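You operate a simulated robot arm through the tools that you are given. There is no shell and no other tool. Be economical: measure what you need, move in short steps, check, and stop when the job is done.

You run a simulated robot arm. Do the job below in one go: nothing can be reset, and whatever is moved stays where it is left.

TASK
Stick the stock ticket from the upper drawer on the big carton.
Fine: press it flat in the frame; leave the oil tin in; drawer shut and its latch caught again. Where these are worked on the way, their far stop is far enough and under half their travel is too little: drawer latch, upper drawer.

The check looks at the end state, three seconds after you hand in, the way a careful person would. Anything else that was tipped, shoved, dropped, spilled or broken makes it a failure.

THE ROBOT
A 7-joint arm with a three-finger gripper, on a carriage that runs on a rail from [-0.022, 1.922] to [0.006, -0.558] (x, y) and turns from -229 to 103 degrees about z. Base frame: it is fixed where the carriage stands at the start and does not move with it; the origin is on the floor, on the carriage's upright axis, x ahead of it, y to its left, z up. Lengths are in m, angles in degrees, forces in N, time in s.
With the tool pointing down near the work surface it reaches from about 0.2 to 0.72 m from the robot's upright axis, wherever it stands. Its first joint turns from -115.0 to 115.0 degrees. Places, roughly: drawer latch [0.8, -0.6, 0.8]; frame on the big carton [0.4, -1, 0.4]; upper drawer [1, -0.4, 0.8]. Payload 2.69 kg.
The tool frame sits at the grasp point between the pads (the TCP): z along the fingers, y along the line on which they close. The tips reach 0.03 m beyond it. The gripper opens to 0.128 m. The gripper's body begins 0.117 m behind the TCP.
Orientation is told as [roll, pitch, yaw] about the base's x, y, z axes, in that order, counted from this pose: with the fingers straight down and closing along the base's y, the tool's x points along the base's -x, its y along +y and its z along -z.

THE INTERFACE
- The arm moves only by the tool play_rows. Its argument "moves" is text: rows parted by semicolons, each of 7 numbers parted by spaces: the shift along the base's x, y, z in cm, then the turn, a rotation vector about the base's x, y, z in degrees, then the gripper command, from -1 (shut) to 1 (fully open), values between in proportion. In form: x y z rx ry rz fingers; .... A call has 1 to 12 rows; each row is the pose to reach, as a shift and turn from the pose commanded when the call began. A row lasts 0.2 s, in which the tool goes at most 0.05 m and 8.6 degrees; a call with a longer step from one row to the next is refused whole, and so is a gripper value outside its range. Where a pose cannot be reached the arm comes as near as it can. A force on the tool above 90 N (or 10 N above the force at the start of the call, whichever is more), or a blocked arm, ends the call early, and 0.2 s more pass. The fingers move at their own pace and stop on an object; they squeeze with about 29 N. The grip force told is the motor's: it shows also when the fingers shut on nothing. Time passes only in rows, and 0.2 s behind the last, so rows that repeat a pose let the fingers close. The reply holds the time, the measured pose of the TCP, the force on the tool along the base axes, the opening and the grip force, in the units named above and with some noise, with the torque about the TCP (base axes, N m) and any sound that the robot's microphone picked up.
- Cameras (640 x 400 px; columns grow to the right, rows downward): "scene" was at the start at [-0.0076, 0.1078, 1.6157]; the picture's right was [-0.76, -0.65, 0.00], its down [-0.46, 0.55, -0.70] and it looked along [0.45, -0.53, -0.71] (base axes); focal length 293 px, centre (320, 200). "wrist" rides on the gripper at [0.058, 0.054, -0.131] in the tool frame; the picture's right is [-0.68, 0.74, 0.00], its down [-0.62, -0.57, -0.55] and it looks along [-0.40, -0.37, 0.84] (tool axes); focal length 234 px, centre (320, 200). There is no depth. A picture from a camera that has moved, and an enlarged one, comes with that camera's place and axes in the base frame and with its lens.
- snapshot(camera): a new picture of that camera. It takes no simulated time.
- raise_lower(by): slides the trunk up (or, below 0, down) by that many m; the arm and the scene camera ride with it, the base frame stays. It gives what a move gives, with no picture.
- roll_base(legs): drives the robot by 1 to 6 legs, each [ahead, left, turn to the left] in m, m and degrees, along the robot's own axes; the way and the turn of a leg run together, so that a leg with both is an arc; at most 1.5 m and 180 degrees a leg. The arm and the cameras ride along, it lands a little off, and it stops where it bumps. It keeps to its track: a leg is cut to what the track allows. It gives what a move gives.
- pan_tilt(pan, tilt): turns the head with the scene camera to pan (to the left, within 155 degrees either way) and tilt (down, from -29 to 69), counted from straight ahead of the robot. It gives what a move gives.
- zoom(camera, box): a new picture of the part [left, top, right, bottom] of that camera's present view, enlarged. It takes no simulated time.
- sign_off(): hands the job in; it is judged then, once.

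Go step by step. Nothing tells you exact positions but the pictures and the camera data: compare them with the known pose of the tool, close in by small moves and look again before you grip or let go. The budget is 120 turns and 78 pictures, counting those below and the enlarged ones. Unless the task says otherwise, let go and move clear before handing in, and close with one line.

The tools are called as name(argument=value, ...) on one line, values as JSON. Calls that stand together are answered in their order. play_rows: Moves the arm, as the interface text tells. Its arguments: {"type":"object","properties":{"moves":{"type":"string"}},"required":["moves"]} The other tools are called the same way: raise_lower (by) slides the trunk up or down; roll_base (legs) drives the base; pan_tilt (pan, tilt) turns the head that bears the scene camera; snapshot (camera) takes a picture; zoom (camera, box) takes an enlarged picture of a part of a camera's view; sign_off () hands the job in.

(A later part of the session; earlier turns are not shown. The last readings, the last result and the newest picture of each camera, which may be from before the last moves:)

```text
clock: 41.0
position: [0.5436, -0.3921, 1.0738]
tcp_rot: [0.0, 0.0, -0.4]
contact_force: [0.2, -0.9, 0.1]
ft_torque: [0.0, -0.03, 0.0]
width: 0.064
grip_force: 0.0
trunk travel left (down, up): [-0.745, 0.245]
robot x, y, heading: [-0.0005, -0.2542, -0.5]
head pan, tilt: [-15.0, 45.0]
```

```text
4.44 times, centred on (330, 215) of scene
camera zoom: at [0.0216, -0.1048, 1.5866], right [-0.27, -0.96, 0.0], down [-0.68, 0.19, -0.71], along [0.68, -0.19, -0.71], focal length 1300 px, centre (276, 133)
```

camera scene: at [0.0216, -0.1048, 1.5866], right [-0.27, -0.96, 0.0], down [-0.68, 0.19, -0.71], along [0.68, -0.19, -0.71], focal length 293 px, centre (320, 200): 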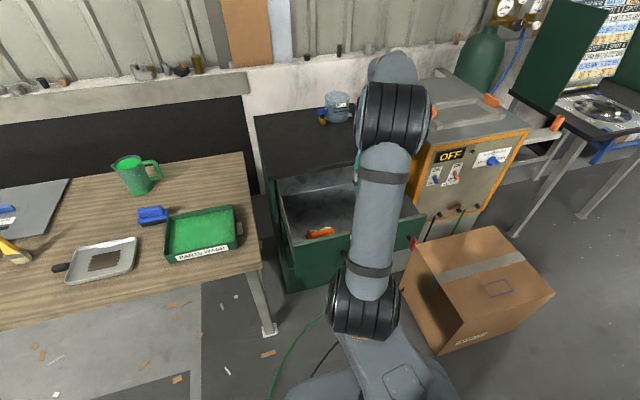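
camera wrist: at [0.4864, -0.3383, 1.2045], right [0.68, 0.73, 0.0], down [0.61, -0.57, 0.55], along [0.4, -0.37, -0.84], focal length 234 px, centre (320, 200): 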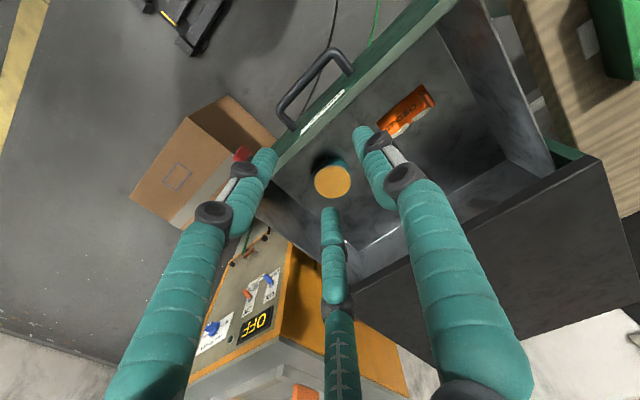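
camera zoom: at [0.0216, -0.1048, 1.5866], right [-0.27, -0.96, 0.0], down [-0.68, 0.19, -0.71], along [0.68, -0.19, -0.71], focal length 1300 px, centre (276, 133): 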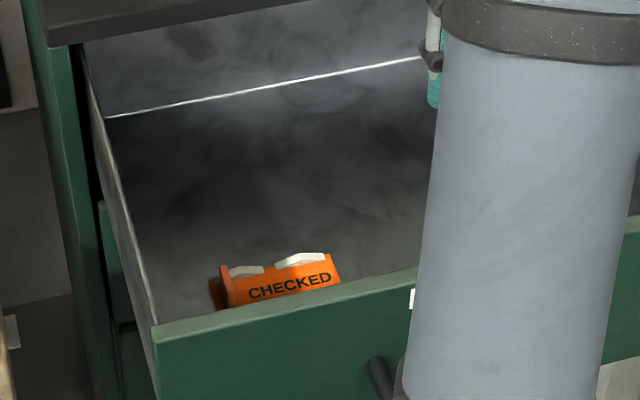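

The ticket ("CHECKED", orange) is near [0.66,-0.29,0.75], the tin near the middle. I'll move the wrist camera over the ticket for a closer look.

play_rows(moves="0 4 -2 0 0 0 0.5; 0.5 8 -4 0 0 0 1; 1 12 -6 0 0 0 1; 1.3 16 -8 0 0 0 1; 1.3 18.5 -10 0 0 0 1; 1.3 18.5 -10 0 0 0 1; 1.3 18.5 -10 0 0 0 1")

zoom(camera="wrist", box=[200, 100, 440, 280])

zoom(camera="scene", box=[460, 240, 560, 320])

```text
clock: 42.6
position: [0.5568, -0.2074, 0.9721]
tcp_rot: [0.0, 0.0, -0.2]
contact_force: [-0.1, -0.3, 0.0]
ft_torque: [0.0, 0.0, 0.02]
width: 0.1278
grip_force: 0.0
trunk travel left (down, up): [-0.745, 0.245]
robot x, y, heading: [0.0028, -0.2501, -0.4]
head pan, tilt: [-15.0, 45.0]
```

```text
2.22 times, centred on (320, 190) of wrist
camera zoom: at [0.4993, -0.1526, 1.1031], right [0.68, 0.73, 0.0], down [0.61, -0.57, 0.55], along [0.4, -0.37, -0.84], focal length 520 px, centre (320, 222)
```

zoom: 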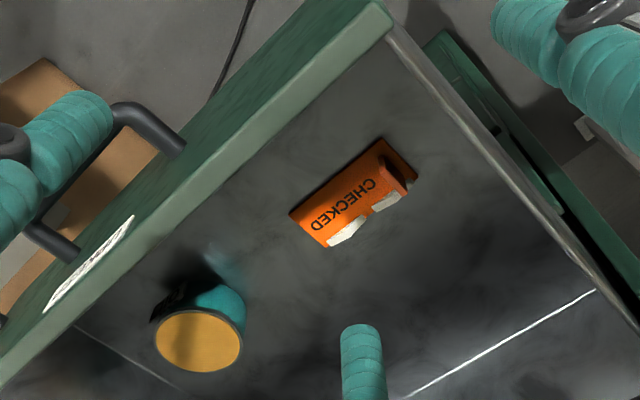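

```text
5.00 times, centred on (510, 280) of scene
camera zoom: at [0.0228, -0.1045, 1.5865], right [-0.27, -0.96, 0.0], down [-0.68, 0.19, -0.71], along [0.68, -0.19, -0.71], focal length 1463 px, centre (-630, -200)
```

zoom: 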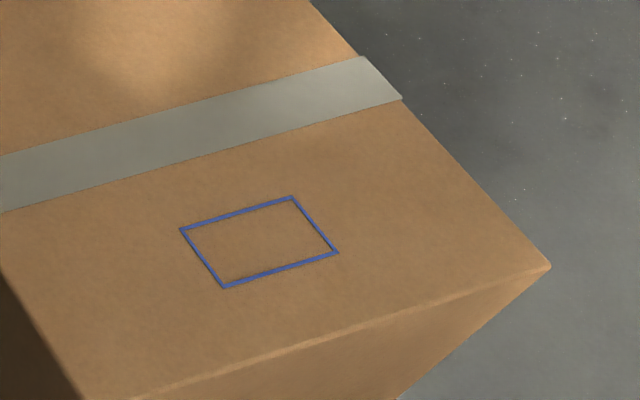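

zoom(camera="wrist", box=[295, 150, 375, 220])

zoom(camera="scene", box=[295, 215, 365, 255])

```text
5.71 times, centred on (335, 185) of wrist
camera zoom: at [0.4993, -0.1526, 1.1031], right [0.68, 0.73, 0.0], down [0.61, -0.57, 0.55], along [0.4, -0.37, -0.84], focal length 1338 px, centre (234, 286)
```

zoom: 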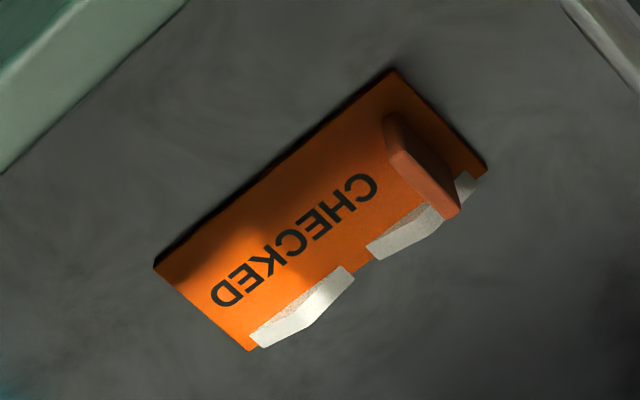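

```text
9.14 times, centred on (330, 235) of scene
camera zoom: at [0.0228, -0.1045, 1.5865], right [-0.27, -0.96, 0.0], down [-0.68, 0.19, -0.71], along [0.68, -0.19, -0.71], focal length 2675 px, centre (229, -120)
```

zoom: 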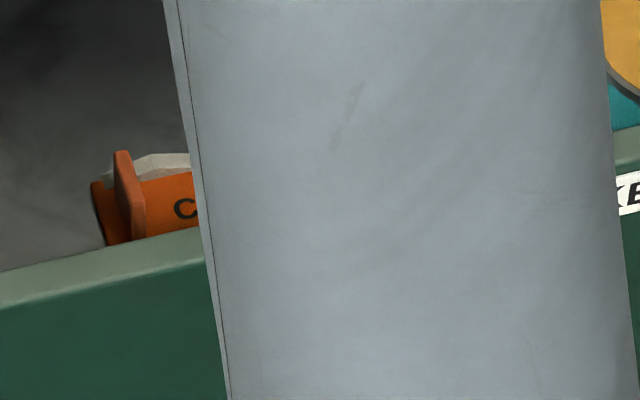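

The ticket is a flat plate (about x 0.66–0.71, y -0.34 to -0.235) with an upright fin near its +y end; the frame on the carton lies at about x 0.394–0.452, y -1.083 to -0.966, same orientation. I'll check the clearance from fin to the drawer's left wall.

zoom(camera="wrist", box=[300, 90, 460, 250])

```text
2.50 times, centred on (380, 170) of wrist
camera zoom: at [0.4993, -0.1526, 1.1031], right [0.68, 0.73, 0.0], down [0.61, -0.57, 0.55], along [0.4, -0.37, -0.84], focal length 585 px, centre (170, 275)
```

zoom: 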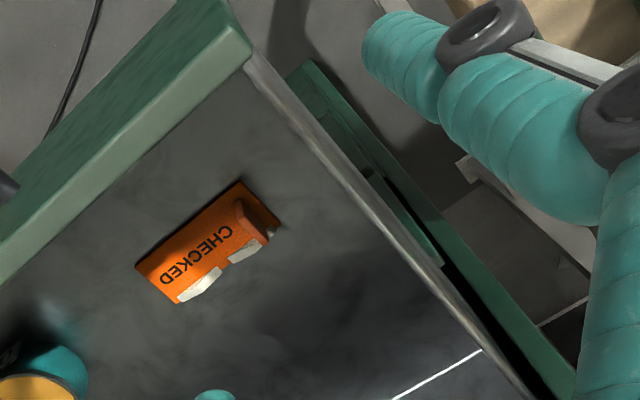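

Fin to wall is about 6 cm, so I'll lean the hand 10° away from the wall and come down above the fin with a moderate opening.

play_rows(moves="2.5 -0.8 -3 5 0 0 0; 5 -1.6 -6 10 0 0 -0.1; 7.5 -2.4 -9 10 0 0 -0.1; 10 -3.2 -12 10 0 0 -0.1; 12.7 -4 -14.5 10 0 0 -0.1; 12.7 -4 -16 10 0 0 -0.1; 12.7 -4 -16 10 0 0 -0.1")

snapshot(camera="wrist")

zoom(camera="scene", box=[260, 140, 420, 260])

```text
clock: 44.2
position: [0.6859, -0.2482, 0.8105]
tcp_rot: [10.2, 0.2, -0.3]
contact_force: [0.1, -0.1, 0.5]
ft_torque: [-0.01, -0.01, -0.01]
width: 0.0576
grip_force: 0.0
trunk travel left (down, up): [-0.745, 0.245]
robot x, y, heading: [0.005, -0.2492, -0.6]
head pan, tilt: [-15.0, 45.0]
```

```text
34 pictures are left
camera wrist: at [0.6268, -0.2171, 0.9498], right [0.68, 0.72, 0.13], down [0.61, -0.66, 0.44], along [0.4, -0.22, -0.89], focal length 234 px, centre (320, 200)
```

wrist: 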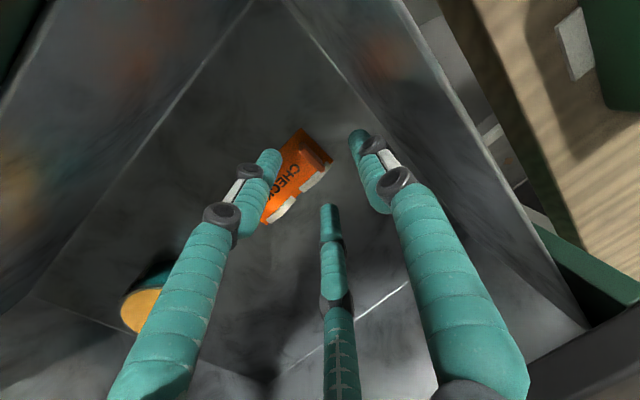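

```text
3.33 times, centred on (340, 200) of scene
camera zoom: at [0.0229, -0.1049, 1.5866], right [-0.27, -0.96, 0.0], down [-0.68, 0.19, -0.71], along [0.68, -0.19, -0.71], focal length 975 px, centre (253, 200)
```

zoom: 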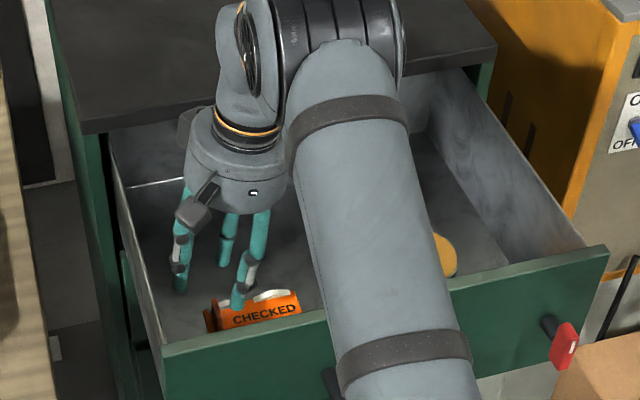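

zoom(camera="wrist", box=[250, 110, 370, 230])

```text
3.33 times, centred on (310, 170) of wrist
camera zoom: at [0.6268, -0.2171, 0.9498], right [0.68, 0.72, 0.13], down [0.61, -0.66, 0.44], along [0.4, -0.22, -0.89], focal length 781 px, centre (353, 300)
```

zoom: 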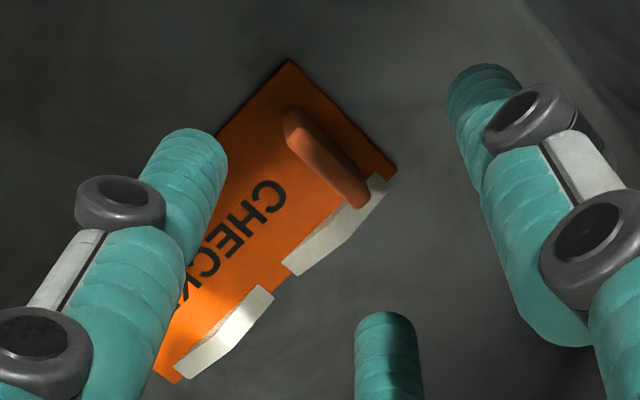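

Fin centred at about [0.686,-0.245]; the tool is lined up. I'll descend carefully, feeling for contact.

play_rows(moves="0 0 -3 0 0 0 -0.1; 0 0 -5 0 0 0 -0.1; 0 0 -6 0 0 0 -0.1; 0 0 -6.6 0 0 0 -0.1; 0 0 -6.6 0 0 0 -0.1")

zoom(camera="wrist", box=[220, 100, 420, 260])

zoom(camera="scene", box=[280, 160, 380, 250])

```text
clock: 45.4
position: [0.686, -0.2486, 0.7457]
tcp_rot: [9.9, 0.2, -0.3]
contact_force: [0.1, -0.7, -0.1]
ft_torque: [-0.02, -0.01, -0.01]
width: 0.0576
grip_force: 0.0
trunk travel left (down, up): [-0.745, 0.245]
robot x, y, heading: [0.0037, -0.2505, -0.4]
head pan, tilt: [-15.0, 45.0]
```

```text
2.50 times, centred on (320, 180) of wrist
camera zoom: at [0.6274, -0.2174, 0.8841], right [0.68, 0.72, 0.13], down [0.61, -0.66, 0.44], along [0.4, -0.22, -0.89], focal length 585 px, centre (320, 250)
```

zoom: 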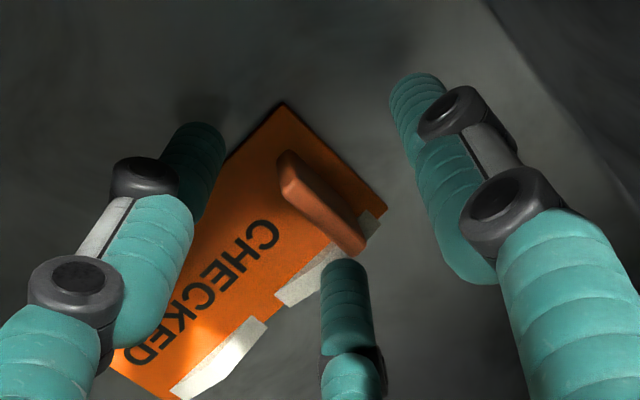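

```text
4.44 times, centred on (330, 205) of scene
camera zoom: at [0.0227, -0.1048, 1.5866], right [-0.27, -0.96, 0.0], down [-0.68, 0.19, -0.71], along [0.68, -0.19, -0.71], focal length 1300 px, centre (276, 178)
```

zoom: 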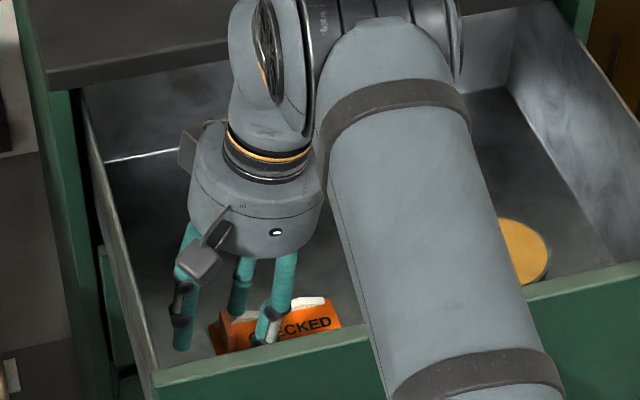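

The fin top is at z≈0.736 and the plate at ≈0.703. A little lower, then grip the fin.

play_rows(moves="0 0.1 -0.5 0 0 0 -0.1; 0 0.1 -0.5 0 0 0 -0.6; 0 0.1 -0.5 0 0 0 -1; 0 0.1 -0.5 0 0 0 -1; 0 0.1 -0.5 0 0 0 -1; 0 0.1 -0.5 0 0 0 -1; 0 0.1 -0.5 0 0 0 -1")

zoom(camera="wrist", box=[220, 100, 420, 260])

```text
clock: 47.0
position: [0.6846, -0.2471, 0.742]
tcp_rot: [10.0, 0.0, -0.3]
contact_force: [-0.4, -0.2, 3.2]
ft_torque: [-0.36, -0.02, -0.14]
width: 0.012
grip_force: 28.9
trunk travel left (down, up): [-0.745, 0.245]
robot x, y, heading: [0.0046, -0.2519, -0.6]
head pan, tilt: [-15.0, 45.0]
```

```text
2.50 times, centred on (320, 180) of wrist
camera zoom: at [0.6268, -0.2162, 0.8795], right [0.68, 0.72, 0.13], down [0.61, -0.66, 0.44], along [0.4, -0.22, -0.89], focal length 585 px, centre (320, 250)
```

zoom: 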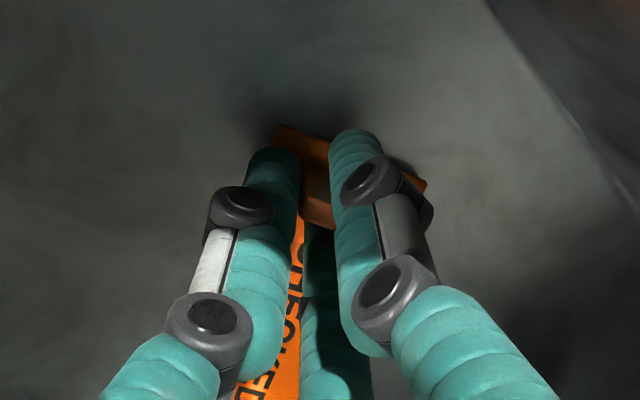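

Gripped (12 mm), but the ticket seems to have turned about 20° in the fingers. I'll lift it slightly and look.

play_rows(moves="0 0 2 0 0 0 -1; 0 0 5 0 0 0 -1; -1 -1 9 0 0 0 -1; -1 -2 13 0 0 0 -1; -1 -3 17 0 0 0 -1; -1 -3 20 0 0 0 -1; -1 -3 20 0 0 0 -1")

snapshot(camera="wrist")

snapshot(camera="scene")

```text
clock: 48.6
position: [0.6733, -0.2744, 0.94]
tcp_rot: [10.1, 0.1, -0.3]
contact_force: [0.7, 1.4, -0.5]
ft_torque: [0.01, 0.02, 0.03]
width: 0.008
grip_force: 28.5
trunk travel left (down, up): [-0.745, 0.245]
robot x, y, heading: [0.0068, -0.253, -0.7]
head pan, tilt: [-15.0, 45.0]
```

```text
28 pictures are left
camera wrist: at [0.6155, -0.2428, 1.0794], right [0.68, 0.72, 0.13], down [0.61, -0.66, 0.44], along [0.4, -0.22, -0.89], focal length 234 px, centre (320, 200)
```

wrist: 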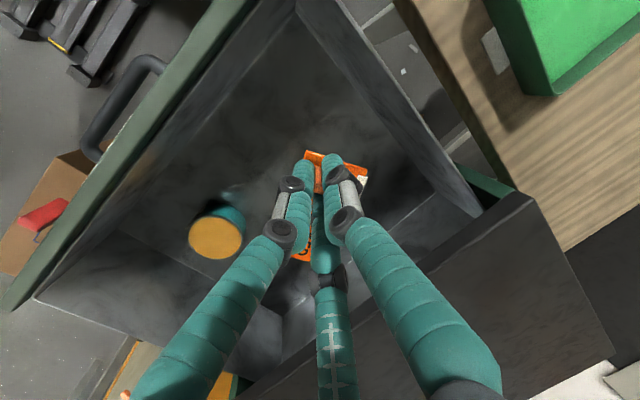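

```text
27 pictures are left
camera scene: at [0.0229, -0.105, 1.5866], right [-0.27, -0.96, 0.0], down [-0.68, 0.19, -0.71], along [0.68, -0.19, -0.71], focal length 293 px, centre (320, 200)
```

scene: 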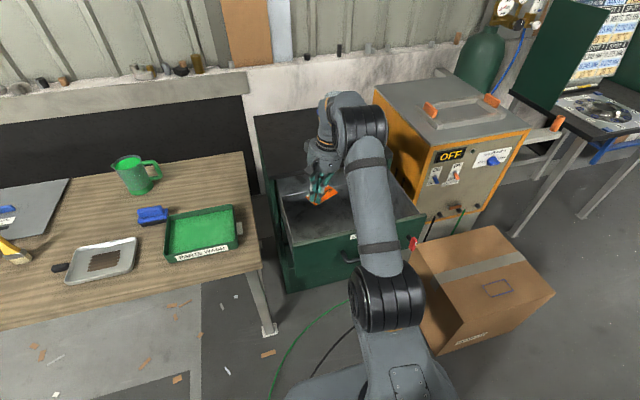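

zoom(camera="scene", box=[290, 160, 360, 220])

zoom(camera="wrist", box=[260, 130, 400, 290])

```text
6.67 times, centred on (325, 190) of scene
camera zoom: at [0.0229, -0.105, 1.5866], right [-0.27, -0.96, 0.0], down [-0.68, 0.19, -0.71], along [0.68, -0.19, -0.71], focal length 1950 px, centre (287, 267)
```

zoom: 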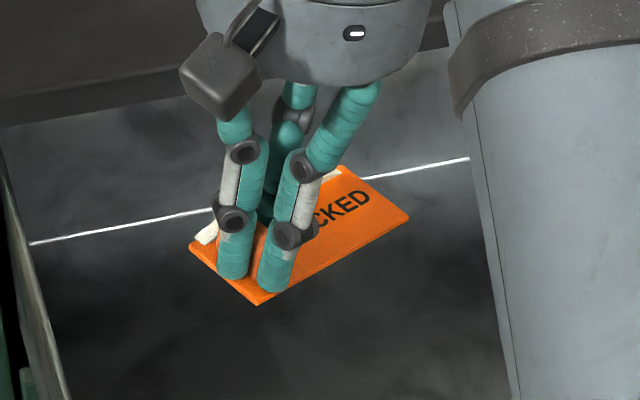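

```text
2.50 times, centred on (330, 210) of wrist
camera zoom: at [0.6155, -0.2428, 1.0794], right [0.68, 0.72, 0.13], down [0.61, -0.66, 0.44], along [0.4, -0.22, -0.89], focal length 585 px, centre (295, 175)
```

zoom: 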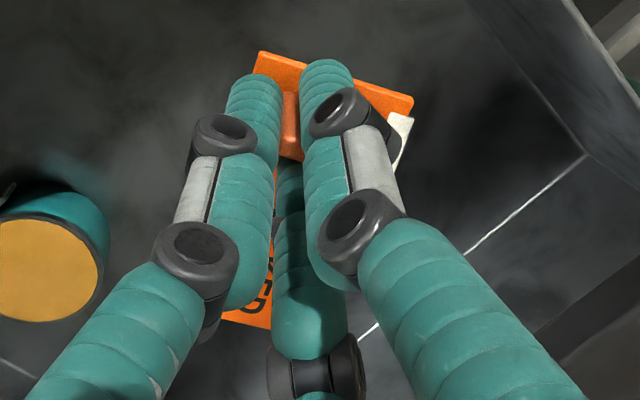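

The ticket is held, yawed about +24° and nearly level. I'll lift, pull back from the machine side, and turn the hand -24° (and -6° in roll) so the ticket is square again, then drive towards the carton.

play_rows(moves="-1 0 3 0 0 0 -1; -3 0 6 0 0 0 -1; -6 0 8 -1 -0.2 -4 -1; -9 0 9 -2 -0.4 -8 -1; -12 0 10 -3 -0.6 -12 -1; -15 0 10 -4 -0.8 -16 -1; -18 0 10 -5 -1 -20 -1; -18 0 10 -5.9 -1.26 -24 -1; -18 0 10 -5.9 -1.26 -24 -1")

roll_base(legs=[[0, -0.3, 0]])

pan_tilt(pan=-50, tilt=50)

snapshot(camera="scene")

```text
clock: 50.6
position: [0.4914, -0.2762, 1.041]
tcp_rot: [4.6, -2.4, -24.2]
contact_force: [0.3, -0.2, -0.2]
ft_torque: [0.0, -0.03, 0.01]
width: 0.0076
grip_force: 29.3
trunk travel left (down, up): [-0.745, 0.245]
robot x, y, heading: [0.0018, -0.2554, -0.6]
head pan, tilt: [-15.0, 45.0]
```

```text
clock: 52.7
position: [0.4966, -0.5762, 1.0413]
tcp_rot: [4.7, -2.4, -24.1]
contact_force: [0.3, -0.5, -0.6]
ft_torque: [0.04, -0.02, -0.01]
width: 0.0075
grip_force: 28.9
trunk travel left (down, up): [-0.745, 0.245]
robot x, y, heading: [0.0067, -0.5562, -0.3]
head pan, tilt: [-15.0, 45.0]
```

```text
clock: 53.7
position: [0.4964, -0.5756, 1.0417]
tcp_rot: [4.6, -2.4, -24.1]
contact_force: [0.3, -0.2, 0.0]
ft_torque: [-0.02, 0.01, -0.01]
width: 0.0073
grip_force: 29.0
trunk travel left (down, up): [-0.745, 0.245]
robot x, y, heading: [0.0035, -0.557, -0.2]
head pan, tilt: [-50.0, 50.0]
```

```text
24 pictures are left
camera scene: at [-0.0034, -0.4434, 1.5797], right [-0.77, -0.64, 0.0], down [-0.49, 0.59, -0.64], along [0.41, -0.49, -0.77], focal length 293 px, centre (320, 200)
```

scene: 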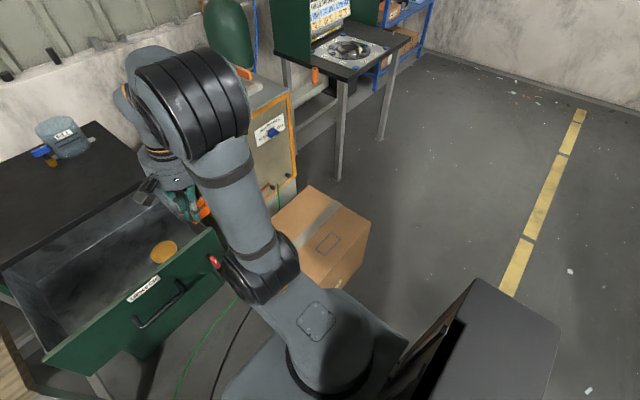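

Now swing the arm over towards the carton, high, then look before lowering.

play_rows(moves="-1 -4.5 0 0 0 0 -1; -2 -9 0 0 0 0 -1; -3 -13.5 0 0 0 0 -1; -4 -18 0 0 0 0 -1; -5 -22.5 0 0 0 0 -1; -6 -27 0 0 0 0 -1; -7 -31.5 0 0 0 0 -1; -8 -36 0 0 0 0 -1; -8.5 -40 0 0 0 0 -1; -8.5 -40 0 0 0 0 -1")

raise_lower(by=-0.15)

snapshot(camera="scene")

```text
clock: 55.9
position: [0.4117, -0.9724, 1.0417]
tcp_rot: [4.5, -2.4, -24.0]
contact_force: [0.0, -0.3, 0.6]
ft_torque: [-0.02, 0.01, -0.03]
width: 0.0076
grip_force: 29.1
trunk travel left (down, up): [-0.745, 0.245]
robot x, y, heading: [0.0091, -0.5518, -0.3]
head pan, tilt: [-50.0, 50.0]
```

```text
clock: 57.6
position: [0.4117, -0.9744, 0.892]
tcp_rot: [4.6, -2.3, -24.1]
contact_force: [-0.2, -0.3, 0.2]
ft_torque: [0.0, -0.01, 0.01]
width: 0.0076
grip_force: 28.8
trunk travel left (down, up): [-0.595, 0.395]
robot x, y, heading: [0.0048, -0.554, -0.3]
head pan, tilt: [-50.0, 50.0]
```

```text
23 pictures are left
camera scene: at [-0.0036, -0.4434, 1.4297], right [-0.77, -0.64, 0.0], down [-0.49, 0.59, -0.64], along [0.41, -0.49, -0.77], focal length 293 px, centre (320, 200)
```

scene: 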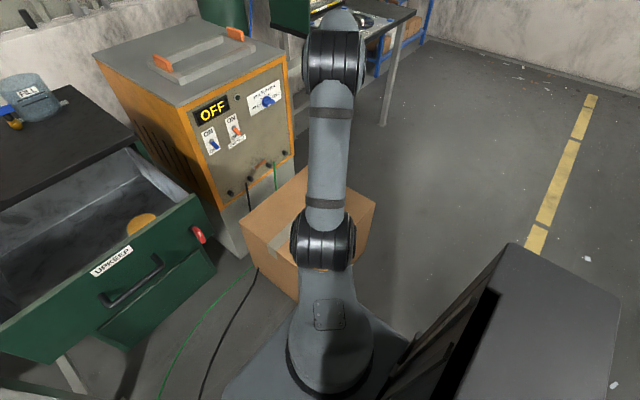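

snapshot(camera="wrist")

```text
22 pictures are left
camera wrist: at [0.3714, -0.9073, 1.0236], right [0.91, 0.4, 0.09], down [0.29, -0.8, 0.53], along [0.28, -0.46, -0.85], focal length 234 px, centre (320, 200)
```

wrist: 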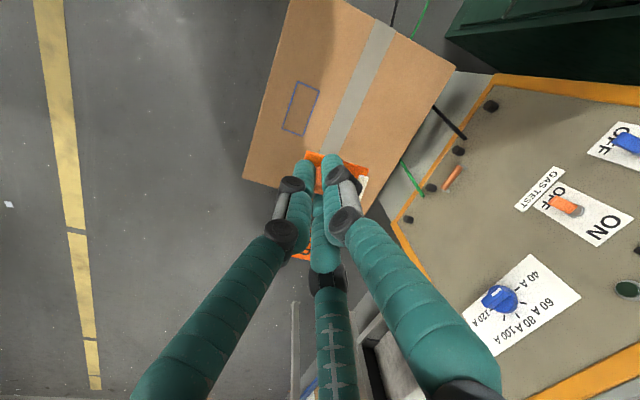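

The ticket is square in the hand and the frame is visible beneath. I'll lower the trunk 0.25 and look from closer.

raise_lower(by=-0.25)

zoom(camera="wrist", box=[220, 50, 420, 210])

snapshot(camera="scene")

```text
clock: 60.2
position: [0.4116, -0.9731, 0.642]
tcp_rot: [4.6, -2.4, -24.1]
contact_force: [0.1, -0.3, -0.8]
ft_torque: [-0.01, 0.0, -0.02]
width: 0.0076
grip_force: 29.2
trunk travel left (down, up): [-0.345, 0.645]
robot x, y, heading: [0.0081, -0.5542, -0.3]
head pan, tilt: [-50.0, 50.0]
```

```text
2.50 times, centred on (320, 130) of wrist
camera zoom: at [0.3715, -0.9074, 0.7736], right [0.91, 0.4, 0.09], down [0.29, -0.8, 0.53], along [0.28, -0.46, -0.85], focal length 585 px, centre (320, 375)
```

zoom: 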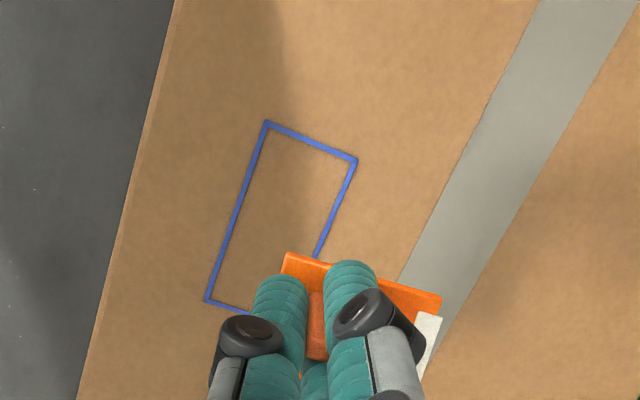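

```text
20 pictures are left
camera scene: at [-0.0035, -0.4434, 1.1797], right [-0.77, -0.64, 0.0], down [-0.49, 0.59, -0.64], along [0.41, -0.49, -0.77], focal length 293 px, centre (320, 200)
```

scene: 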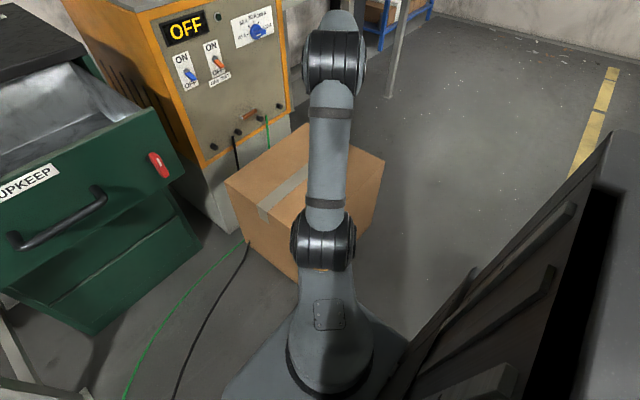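

Ticket corners and frame corners nearly line up in plan already. Lowering more: trunk 0.10, arm 0.06 with a small correction, then re-look.

raise_lower(by=-0.1)

play_rows(moves="-0.2 -0.5 -3 0 0 0 -1; -0.2 -0.5 -6 0 0 0 -1; -0.2 -0.5 -6 0 0 0 -1")

zoom(camera="wrist", box=[240, 90, 400, 290])

```text
clock: 61.5
position: [0.4117, -0.9724, 0.5413]
tcp_rot: [4.5, -2.4, -24.1]
contact_force: [0.3, 0.5, -0.1]
ft_torque: [0.01, -0.01, 0.01]
width: 0.0073
grip_force: 29.1
trunk travel left (down, up): [-0.245, 0.745]
robot x, y, heading: [0.0072, -0.5557, -0.1]
head pan, tilt: [-50.0, 50.0]
```

```text
clock: 62.4
position: [0.4105, -0.9784, 0.4813]
tcp_rot: [4.6, -2.4, -24.1]
contact_force: [-0.1, 0.6, -0.7]
ft_torque: [0.0, 0.01, 0.05]
width: 0.0075
grip_force: 29.0
trunk travel left (down, up): [-0.245, 0.745]
robot x, y, heading: [0.0033, -0.5527, -0.4]
head pan, tilt: [-50.0, 50.0]
```

```text
2.00 times, centred on (320, 190) of wrist
camera zoom: at [0.3693, -0.9124, 0.6131], right [0.91, 0.4, 0.09], down [0.29, -0.8, 0.53], along [0.28, -0.46, -0.85], focal length 468 px, centre (320, 220)
```

zoom: 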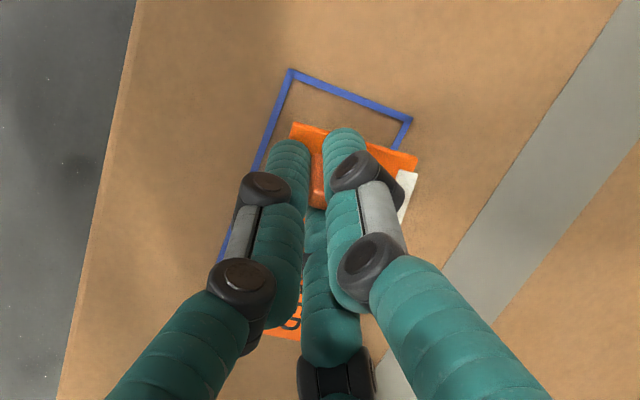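

The ticket shows about +5° yaw and its far end about 3° high. I'll correct both and come down to just above the frame.

play_rows(moves="0 -0.1 -1 1.5 0 -2.5 -1; 0 -0.2 -2 3 0 -5 -1; 0 -0.2 -2.5 3 0 -5 -1; 0 -0.2 -2.5 3 0 -5 -1")

zoom(camera="wrist", box=[240, 100, 400, 280])

```text
clock: 63.4
position: [0.411, -0.9798, 0.4584]
tcp_rot: [7.2, -1.3, -29.1]
contact_force: [1.9, 4.8, 20.4]
ft_torque: [-0.67, -0.19, 0.02]
width: 0.0071
grip_force: 29.2
trunk travel left (down, up): [-0.245, 0.745]
robot x, y, heading: [0.0045, -0.5543, -0.6]
head pan, tilt: [-50.0, 50.0]
```

```text
2.22 times, centred on (320, 190) of wrist
camera zoom: at [0.3753, -0.9176, 0.5932], right [0.94, 0.31, 0.11], down [0.22, -0.84, 0.49], along [0.24, -0.44, -0.87], focal length 520 px, centre (320, 222)
```

zoom: 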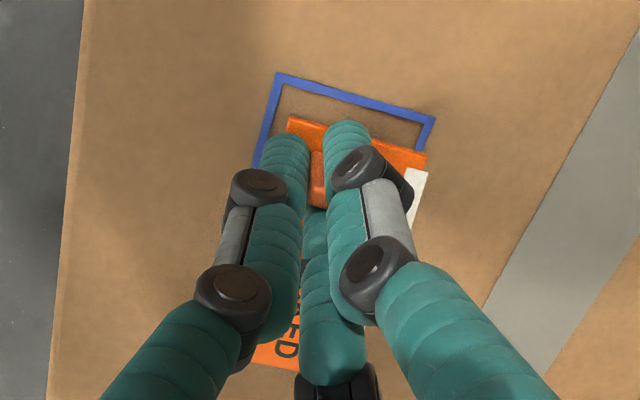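

Contact is made, flat under the ticket's middle (torque agrees), with the ticket 2–3 mm off centre. I'll lift a hair, shift (-2 mm, +2.5 mm), and set it down again.

play_rows(moves="0 0 0.9 0 0 0 -1; -0.2 0.25 0.9 0 0 0 -1; -0.2 0.25 0.9 0 0 0 -1")

zoom(camera="wrist", box=[240, 100, 400, 280])

```text
clock: 64.2
position: [0.4081, -0.9802, 0.4627]
tcp_rot: [7.1, -1.0, -29.0]
contact_force: [9.8, -12.3, -20.5]
ft_torque: [-0.77, -0.03, -0.17]
width: 0.0087
grip_force: 29.5
trunk travel left (down, up): [-0.245, 0.745]
robot x, y, heading: [0.0078, -0.5571, -0.5]
head pan, tilt: [-50.0, 50.0]
```

```text
2.22 times, centred on (320, 190) of wrist
camera zoom: at [0.3734, -0.9178, 0.5986], right [0.95, 0.31, 0.1], down [0.22, -0.85, 0.48], along [0.24, -0.43, -0.87], focal length 520 px, centre (320, 222)
```

zoom: 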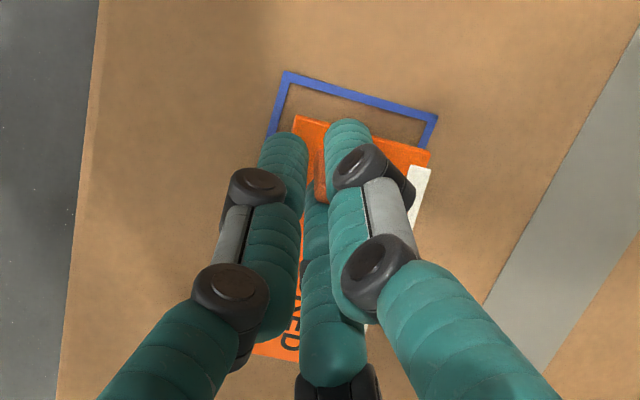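

It has already stuck (the arm is pulling against it). I'll relax back down at once, press, then open the fingers and look.

play_rows(moves="0.2 -0.25 -0.9 0 0 0 -1; 0.2 -0.25 -1.2 0 0 0 -1; 0.2 -0.25 -1.2 0 0 0 -1; 0.2 -0.25 -0.9 0 0 0 -0.8; 0.2 -0.25 -0.9 0 0 0 -0.3; 0.2 -0.25 -0.9 0 0 0 0; 0.2 -0.25 -0.9 0 0 0 0.1; 0.2 -0.25 -0.9 0 0 0 0.1")

play_rows(moves="0 0 2 0 0 0 0.1; 0 0 6 0 0 0 0.1; 0 1 10 0 0 0 0.1; -1 5 12 0 0 0 0.1; -2 9 13 0 0 0 0.1; -2 9 13 0 0 0 0.1")

snapshot(camera="wrist")

```text
clock: 66.0
position: [0.4102, -0.9784, 0.455]
tcp_rot: [7.4, -1.0, -29.2]
contact_force: [0.1, 0.0, 1.3]
ft_torque: [-0.03, -0.02, 0.03]
width: 0.0739
grip_force: 0.0
trunk travel left (down, up): [-0.245, 0.745]
robot x, y, heading: [0.0071, -0.5551, -0.4]
head pan, tilt: [-50.0, 50.0]
```

```text
clock: 67.3
position: [0.3898, -0.8872, 0.5828]
tcp_rot: [7.4, -1.0, -29.2]
contact_force: [0.4, 0.1, 0.4]
ft_torque: [-0.01, -0.02, -0.01]
width: 0.0704
grip_force: 0.0
trunk travel left (down, up): [-0.245, 0.745]
robot x, y, heading: [0.0065, -0.5554, -0.2]
head pan, tilt: [-50.0, 50.0]
```

```text
16 pictures are left
camera wrist: at [0.3549, -0.8266, 0.7196], right [0.95, 0.31, 0.11], down [0.22, -0.85, 0.48], along [0.24, -0.43, -0.87], focal length 234 px, centre (320, 200)
```

wrist: 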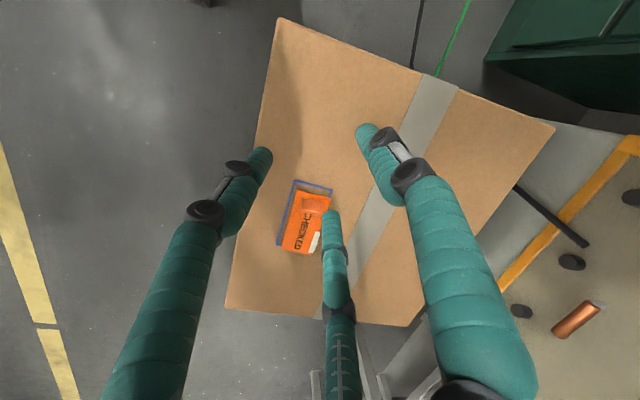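

zoom(camera="wrist", box=[260, 165, 350, 270])

```text
3.81 times, centred on (305, 218) of wrist
camera zoom: at [0.3549, -0.8266, 0.7196], right [0.95, 0.31, 0.11], down [0.22, -0.85, 0.48], along [0.24, -0.43, -0.87], focal length 892 px, centre (377, 133)
```

zoom: 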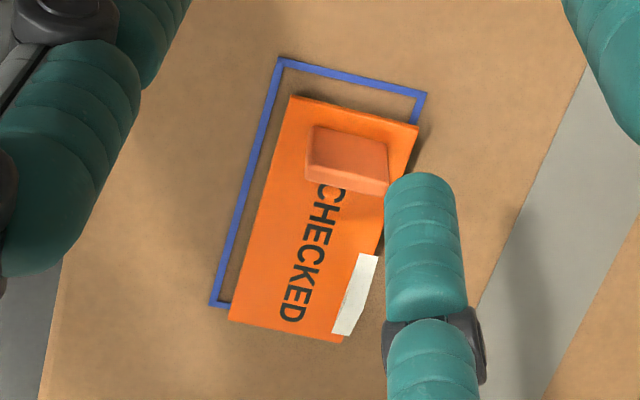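

From this slant the ticket looks offset, but parallax from any height confuses it. I'll put the camera straight above it.

play_rows(moves="1.5 -4.5 1 0 0 0 0.1; 3 -9 1 0 0 0 0.1; 4.5 -13.5 1 0 0 0 0.1; 6 -17.5 1 0 0 0 0.1; 7 -19.4 1 0 0 0 0.1; 7 -19.4 1 0 0 0 0.1")

zoom(camera="wrist", box=[230, 10, 370, 130])

```text
clock: 68.8
position: [0.4436, -1.0379, 0.5921]
tcp_rot: [7.3, -1.1, -29.2]
contact_force: [0.3, -0.3, 0.6]
ft_torque: [-0.01, 0.01, -0.01]
width: 0.0705
grip_force: 0.1
out of reach, approached as far as the arm can: row 4, 5, 6
trunk travel left (down, up): [-0.245, 0.745]
robot x, y, heading: [0.0055, -0.5504, -0.3]
head pan, tilt: [-50.0, 50.0]
```

```text
3.33 times, centred on (300, 70) of wrist
camera zoom: at [0.4084, -0.9758, 0.7266], right [0.95, 0.31, 0.11], down [0.22, -0.85, 0.48], along [0.24, -0.43, -0.87], focal length 781 px, centre (387, 633)
```

zoom: 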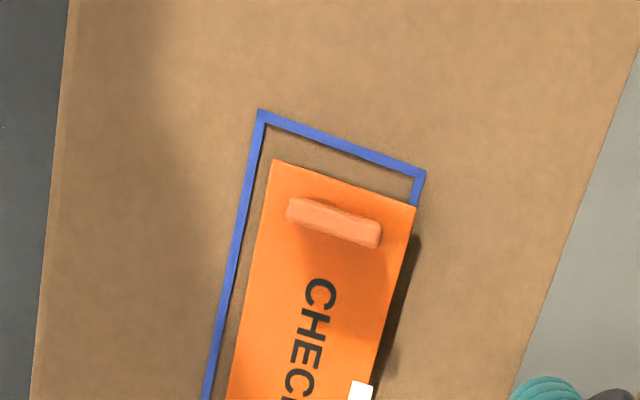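

zoom(camera="wrist", box=[220, 60, 400, 220])

```text
2.50 times, centred on (310, 140) of wrist
camera zoom: at [0.4084, -0.9758, 0.7266], right [0.95, 0.31, 0.11], down [0.22, -0.85, 0.48], along [0.24, -0.43, -0.87], focal length 585 px, centre (345, 350)
```

zoom: 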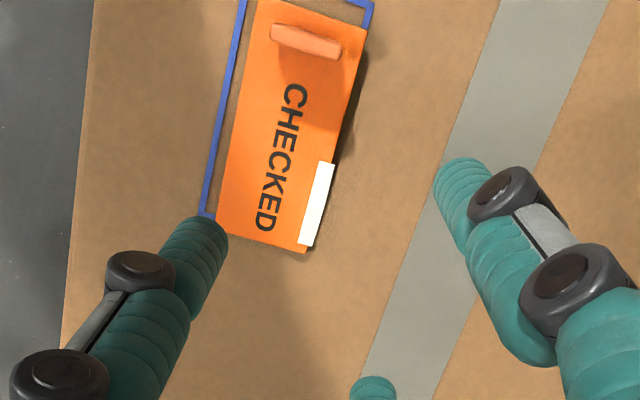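

zoom(camera="wrist", box=[275, 60, 335, 165])

```text
3.81 times, centred on (305, 112) of wrist
camera zoom: at [0.4084, -0.9758, 0.7266], right [0.95, 0.31, 0.11], down [0.22, -0.85, 0.48], along [0.24, -0.43, -0.87], focal length 892 px, centre (377, 533)
```

zoom: 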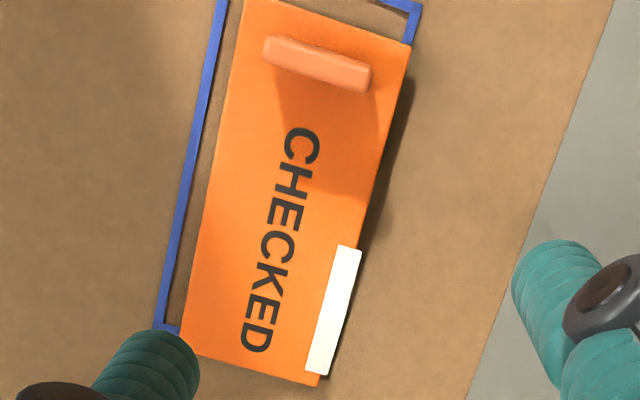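

Now it's clear: the near edge section of the ticket was pressed flat, but one edge section (white, curled, at about [0.45,-1.05]) still stands up. I'll close the fingers and press it down.

play_rows(moves="-0.5 1.5 -3 0 0 0 -1; -1 3 -6 0 0 0 -1; -1.3 3.8 -9 0 0 0 -1; -1.3 3.8 -9 0 0 0 -1; -1.3 3.8 -9 0 0 0 -1; -1.3 3.8 -9 0 0 0 -1")

zoom(camera="wrist", box=[240, 80, 400, 240])

```text
clock: 70.2
position: [0.4299, -1.0011, 0.5023]
tcp_rot: [7.3, -1.2, -29.2]
contact_force: [-0.7, 0.4, -0.3]
ft_torque: [0.0, 0.01, 0.0]
width: 0.0021
grip_force: 27.7
trunk travel left (down, up): [-0.245, 0.745]
robot x, y, heading: [0.0055, -0.5556, -0.6]
head pan, tilt: [-50.0, 50.0]
```

```text
2.50 times, centred on (320, 160) of wrist
camera zoom: at [0.3946, -0.9383, 0.6386], right [0.95, 0.31, 0.11], down [0.22, -0.85, 0.48], along [0.24, -0.43, -0.87], focal length 585 px, centre (320, 300)
```

zoom: 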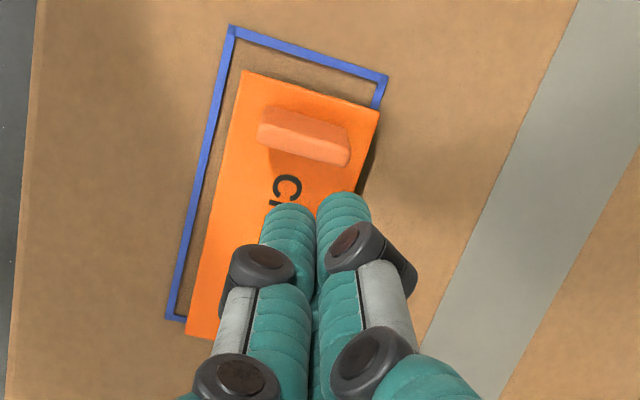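

play_rows(moves="0.8 -2.3 0 0 0 0 -1; 1.7 -4.7 0 0 0 0 -1; 1.7 -4.7 -2 0 0 0 -1; 1.7 -4.7 -4 0 0 0 -1; 1.7 -4.7 -5.3 0 0 0 -1; 1.7 -4.7 -5.9 0 0 0 -1; 1.7 -4.7 -5.9 0 0 0 -1")

zoom(camera="wrist", box=[240, 80, 400, 240])

```text
clock: 71.8
position: [0.4468, -1.0484, 0.4534]
tcp_rot: [7.1, -1.9, -29.3]
contact_force: [-7.7, 10.9, 59.8]
ft_torque: [-0.02, 0.47, -0.16]
width: 0.0062
grip_force: 29.0
trunk travel left (down, up): [-0.245, 0.745]
robot x, y, heading: [0.0046, -0.5541, -0.3]
head pan, tilt: [-50.0, 50.0]
```

```text
2.50 times, centred on (320, 160) of wrist
camera zoom: at [0.4105, -0.9835, 0.5883], right [0.94, 0.31, 0.11], down [0.22, -0.84, 0.49], along [0.25, -0.44, -0.86], focal length 585 px, centre (320, 300)
```

zoom: 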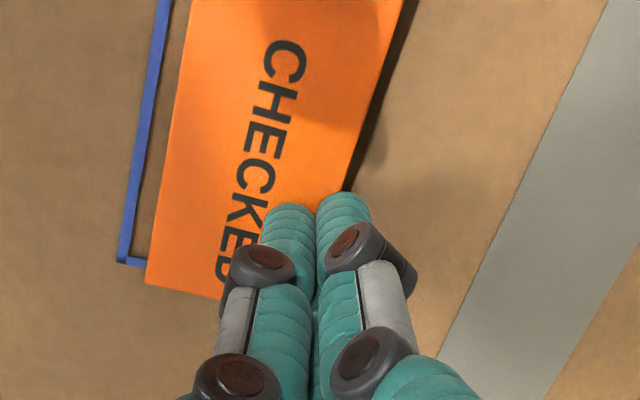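

play_rows(moves="0 0 3 0 0 0 -1; 0 0 7 0 0 0 -1; 0 2 11 0 0 0 -1; -0.5 5 14 0 0 0 -1; -1 5 14 0 0 0 -1")

zoom(camera="wrist", box=[220, 60, 400, 220])

```text
clock: 73.0
position: [0.4354, -0.9992, 0.585]
tcp_rot: [7.2, -1.0, -29.2]
contact_force: [0.5, -0.3, -0.6]
ft_torque: [-0.01, 0.01, 0.01]
width: 0.0021
grip_force: 29.1
trunk travel left (down, up): [-0.245, 0.745]
robot x, y, heading: [0.0057, -0.5552, -0.1]
head pan, tilt: [-50.0, 50.0]
```

```text
2.50 times, centred on (310, 140) of wrist
camera zoom: at [0.4005, -0.9368, 0.7197], right [0.95, 0.31, 0.11], down [0.22, -0.85, 0.48], along [0.24, -0.43, -0.87], focal length 585 px, centre (345, 350)
```

zoom: 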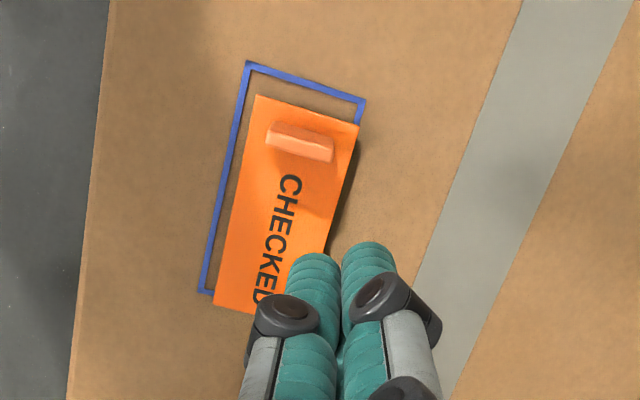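

play_rows(moves="-1 4 0 0 0 0 0.1; -2.5 8 0 0 0 0 0.1; -4.5 11 0 0 0 0 0.1; -4.5 11 0 0 0 0 0.1; -4.5 11 0 0 0 0 0.1")

zoom(camera="wrist", box=[260, 165, 350, 270])

```text
clock: 74.2
position: [0.3905, -0.8864, 0.5883]
tcp_rot: [7.2, -1.0, -29.1]
contact_force: [-0.4, 0.2, 0.3]
ft_torque: [0.01, 0.02, 0.03]
width: 0.0705
grip_force: 0.1
trunk travel left (down, up): [-0.245, 0.745]
robot x, y, heading: [0.0078, -0.553, -0.5]
head pan, tilt: [-50.0, 50.0]
```

```text
3.81 times, centred on (305, 218) of wrist
camera zoom: at [0.3561, -0.8251, 0.7234], right [0.94, 0.31, 0.11], down [0.22, -0.85, 0.48], along [0.24, -0.43, -0.87], focal length 892 px, centre (377, 133)
```

zoom: 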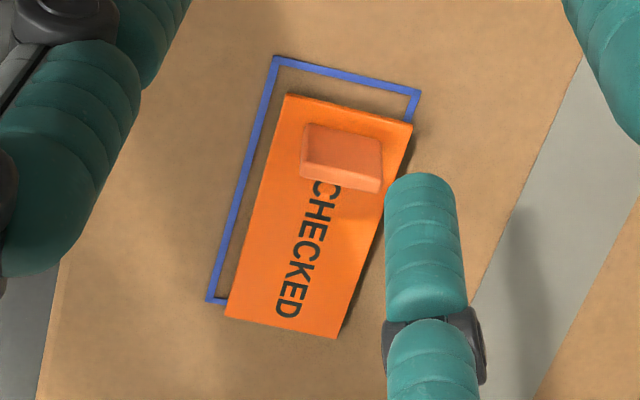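

The ticket lies flat inside its frame now, all edges down. Next: shut the drawer. I'll raise the trunk, swing back, and square up the hand.

raise_lower(by=0.5)

play_rows(moves="0.5 4.5 0 -0.7 0.2 2.9 -1; 1 9 0 -1.4 0.4 5.8 -1; 1.5 13.5 0 -2.1 0.5 8.7 -1; 2 18 0 -2.8 0.7 11.6 -1; 2.5 22.5 0 -3.5 0.9 14.5 -1; 3 27 0 -4.2 1.1 17.4 -1; 3.5 31 0 -4.9 1.3 20.3 -1; 3.5 31 0 -5.7 1.5 23.5 -1; 3.5 31 0 -6.4 1.7 26.5 -1; 3.5 31 0 -7.05 1.83 29.06 -1; 3.5 31 0 -7.05 1.83 29.06 -1")

roll_base(legs=[[0, 0.3, 0]])

```text
refused: 0.5 is not a number from -0.4 to 0.4
```

```text
clock: 76.5
position: [0.4267, -0.5779, 0.5848]
tcp_rot: [0.1, -1.0, 0.1]
contact_force: [0.7, -0.2, 0.4]
ft_torque: [0.01, 0.01, 0.0]
width: 0.0021
grip_force: 29.2
trunk travel left (down, up): [-0.245, 0.745]
robot x, y, heading: [0.0069, -0.5529, -0.1]
head pan, tilt: [-50.0, 50.0]
```

```text
clock: 78.6
position: [0.4235, -0.2808, 0.5865]
tcp_rot: [0.2, -1.0, -0.1]
contact_force: [-0.9, 0.1, 0.1]
ft_torque: [0.0, -0.02, -0.03]
width: 0.0021
grip_force: 28.9
trunk travel left (down, up): [-0.245, 0.745]
robot x, y, heading: [0.0019, -0.2554, -0.5]
head pan, tilt: [-50.0, 50.0]
```

The trunk raise was refused, so the swing ran low, but no contact force showed. I'll pull back from the drawer, raise now, and check the scene.

play_rows(moves="-2.5 0 0 0 0 0 -1; -4.5 0 0 0 0 0 -1; -4.5 0 0 0 0 0 -1")

raise_lower(by=0.4)

raise_lower(by=0.1)

pan_tilt(pan=-30, tilt=45)

snapshot(camera="scene")

```text
clock: 79.4
position: [0.3766, -0.2799, 0.5864]
tcp_rot: [0.1, -1.0, -0.2]
contact_force: [0.5, -0.1, -0.1]
ft_torque: [-0.02, 0.0, 0.04]
width: 0.0021
grip_force: 29.0
trunk travel left (down, up): [-0.245, 0.745]
robot x, y, heading: [-0.0, -0.2547, -0.3]
head pan, tilt: [-50.0, 50.0]
```

```text
clock: 83.2
position: [0.3778, -0.2791, 0.9855]
tcp_rot: [0.1, -1.0, -0.1]
contact_force: [-0.4, 0.3, 0.1]
ft_torque: [0.02, 0.01, 0.0]
width: 0.0022
grip_force: 28.8
trunk travel left (down, up): [-0.645, 0.345]
robot x, y, heading: [0.0059, -0.2531, -0.3]
head pan, tilt: [-50.0, 50.0]
```

```text
clock: 84.6
position: [0.3776, -0.2786, 1.086]
tcp_rot: [0.1, -1.0, -0.1]
contact_force: [0.2, 0.3, 0.8]
ft_torque: [-0.02, 0.02, 0.0]
width: 0.0023
grip_force: 28.7
trunk travel left (down, up): [-0.745, 0.245]
robot x, y, heading: [0.0007, -0.2585, -0.4]
head pan, tilt: [-50.0, 50.0]
```

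```text
clock: 85.4
position: [0.3784, -0.2789, 1.0858]
tcp_rot: [0.1, -1.0, -0.1]
contact_force: [0.4, -0.3, -0.5]
ft_torque: [-0.01, 0.01, 0.01]
width: 0.0022
grip_force: 29.2
trunk travel left (down, up): [-0.745, 0.245]
robot x, y, heading: [0.0016, -0.2563, -0.5]
head pan, tilt: [-30.0, 45.0]
```

```text
7 pictures are left
camera scene: at [0.0145, -0.1254, 1.5866], right [-0.51, -0.86, 0.0], down [-0.61, 0.36, -0.71], along [0.61, -0.36, -0.71], focal length 293 px, centre (320, 200)
```

scene: 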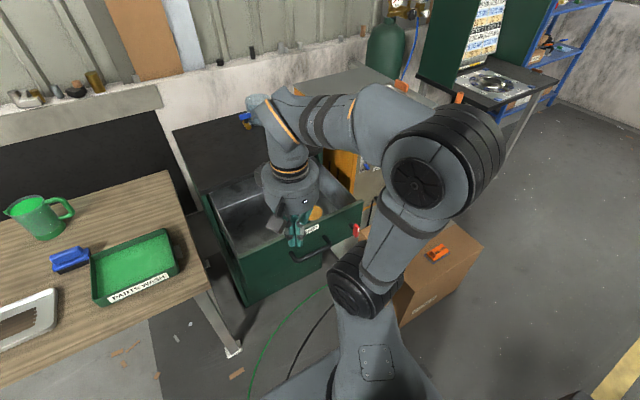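

All is as it should be; the ticket is on the carton. I'll turn the tool to +x again with fingers shut, to push the drawer home.

play_rows(moves="0.5 -2 0 4.95 -4.95 -4.95 -1; 1 -4 0 9.9 -9.9 -9.9 -1; 1.5 -6 0 14.85 -14.85 -14.85 -1; 2 -8 0 19.8 -19.8 -19.8 -1; 2.4 -10 0 24.75 -24.75 -24.75 -1; 2.4 -11 0 29.7 -29.7 -29.7 -1; 2.4 -11 0 34.64 -34.64 -34.64 -1; 2.4 -11 0 34.64 -34.64 -34.64 -1")

play_rows(moves="0 0 0 4.95 -4.95 -4.95 -1; 0 0 0 9.9 -9.9 -9.9 -1; 0 0 0 14.85 -14.85 -14.85 -1; 0 0 0 19.8 -19.8 -19.8 -1; 0 0 0 24.75 -24.75 -24.75 -1; 0 0 0 29.7 -29.7 -29.7 -1; 0 0 0 34.64 -34.64 -34.64 -1; 0 0 0 34.64 -34.64 -34.64 -1")

raise_lower(by=-0.12)

```text
clock: 87.2
position: [0.4023, -0.3894, 1.0865]
tcp_rot: [45.3, -20.1, -46.0]
contact_force: [0.6, 0.3, 0.2]
ft_torque: [0.01, 0.04, -0.02]
width: 0.0021
grip_force: 29.3
trunk travel left (down, up): [-0.745, 0.245]
robot x, y, heading: [0.0027, -0.2561, -0.7]
head pan, tilt: [-30.0, 45.0]
```

```text
clock: 89.0
position: [0.4859, -0.4551, 1.0474]
tcp_rot: [90.5, 0.2, -102.3]
contact_force: [0.2, -0.1, -0.2]
ft_torque: [0.02, -0.01, 0.01]
width: 0.0021
grip_force: 29.5
out of reach, approached as far as the arm can: row 2, 3, 4, 5, 6, 7, 8
trunk travel left (down, up): [-0.745, 0.245]
robot x, y, heading: [0.0041, -0.2518, -0.8]
head pan, tilt: [-30.0, 45.0]
stopped in row 8: the arm was blocked; the commanded pose is now the measured one
```

```text
clock: 90.5
position: [0.4868, -0.4518, 0.925]
tcp_rot: [90.5, 0.1, -102.2]
contact_force: [0.2, -0.9, -0.4]
ft_torque: [0.01, -0.01, -0.05]
width: 0.0023
grip_force: 29.1
trunk travel left (down, up): [-0.625, 0.365]
robot x, y, heading: [0.0021, -0.2576, -0.4]
head pan, tilt: [-30.0, 45.0]
```

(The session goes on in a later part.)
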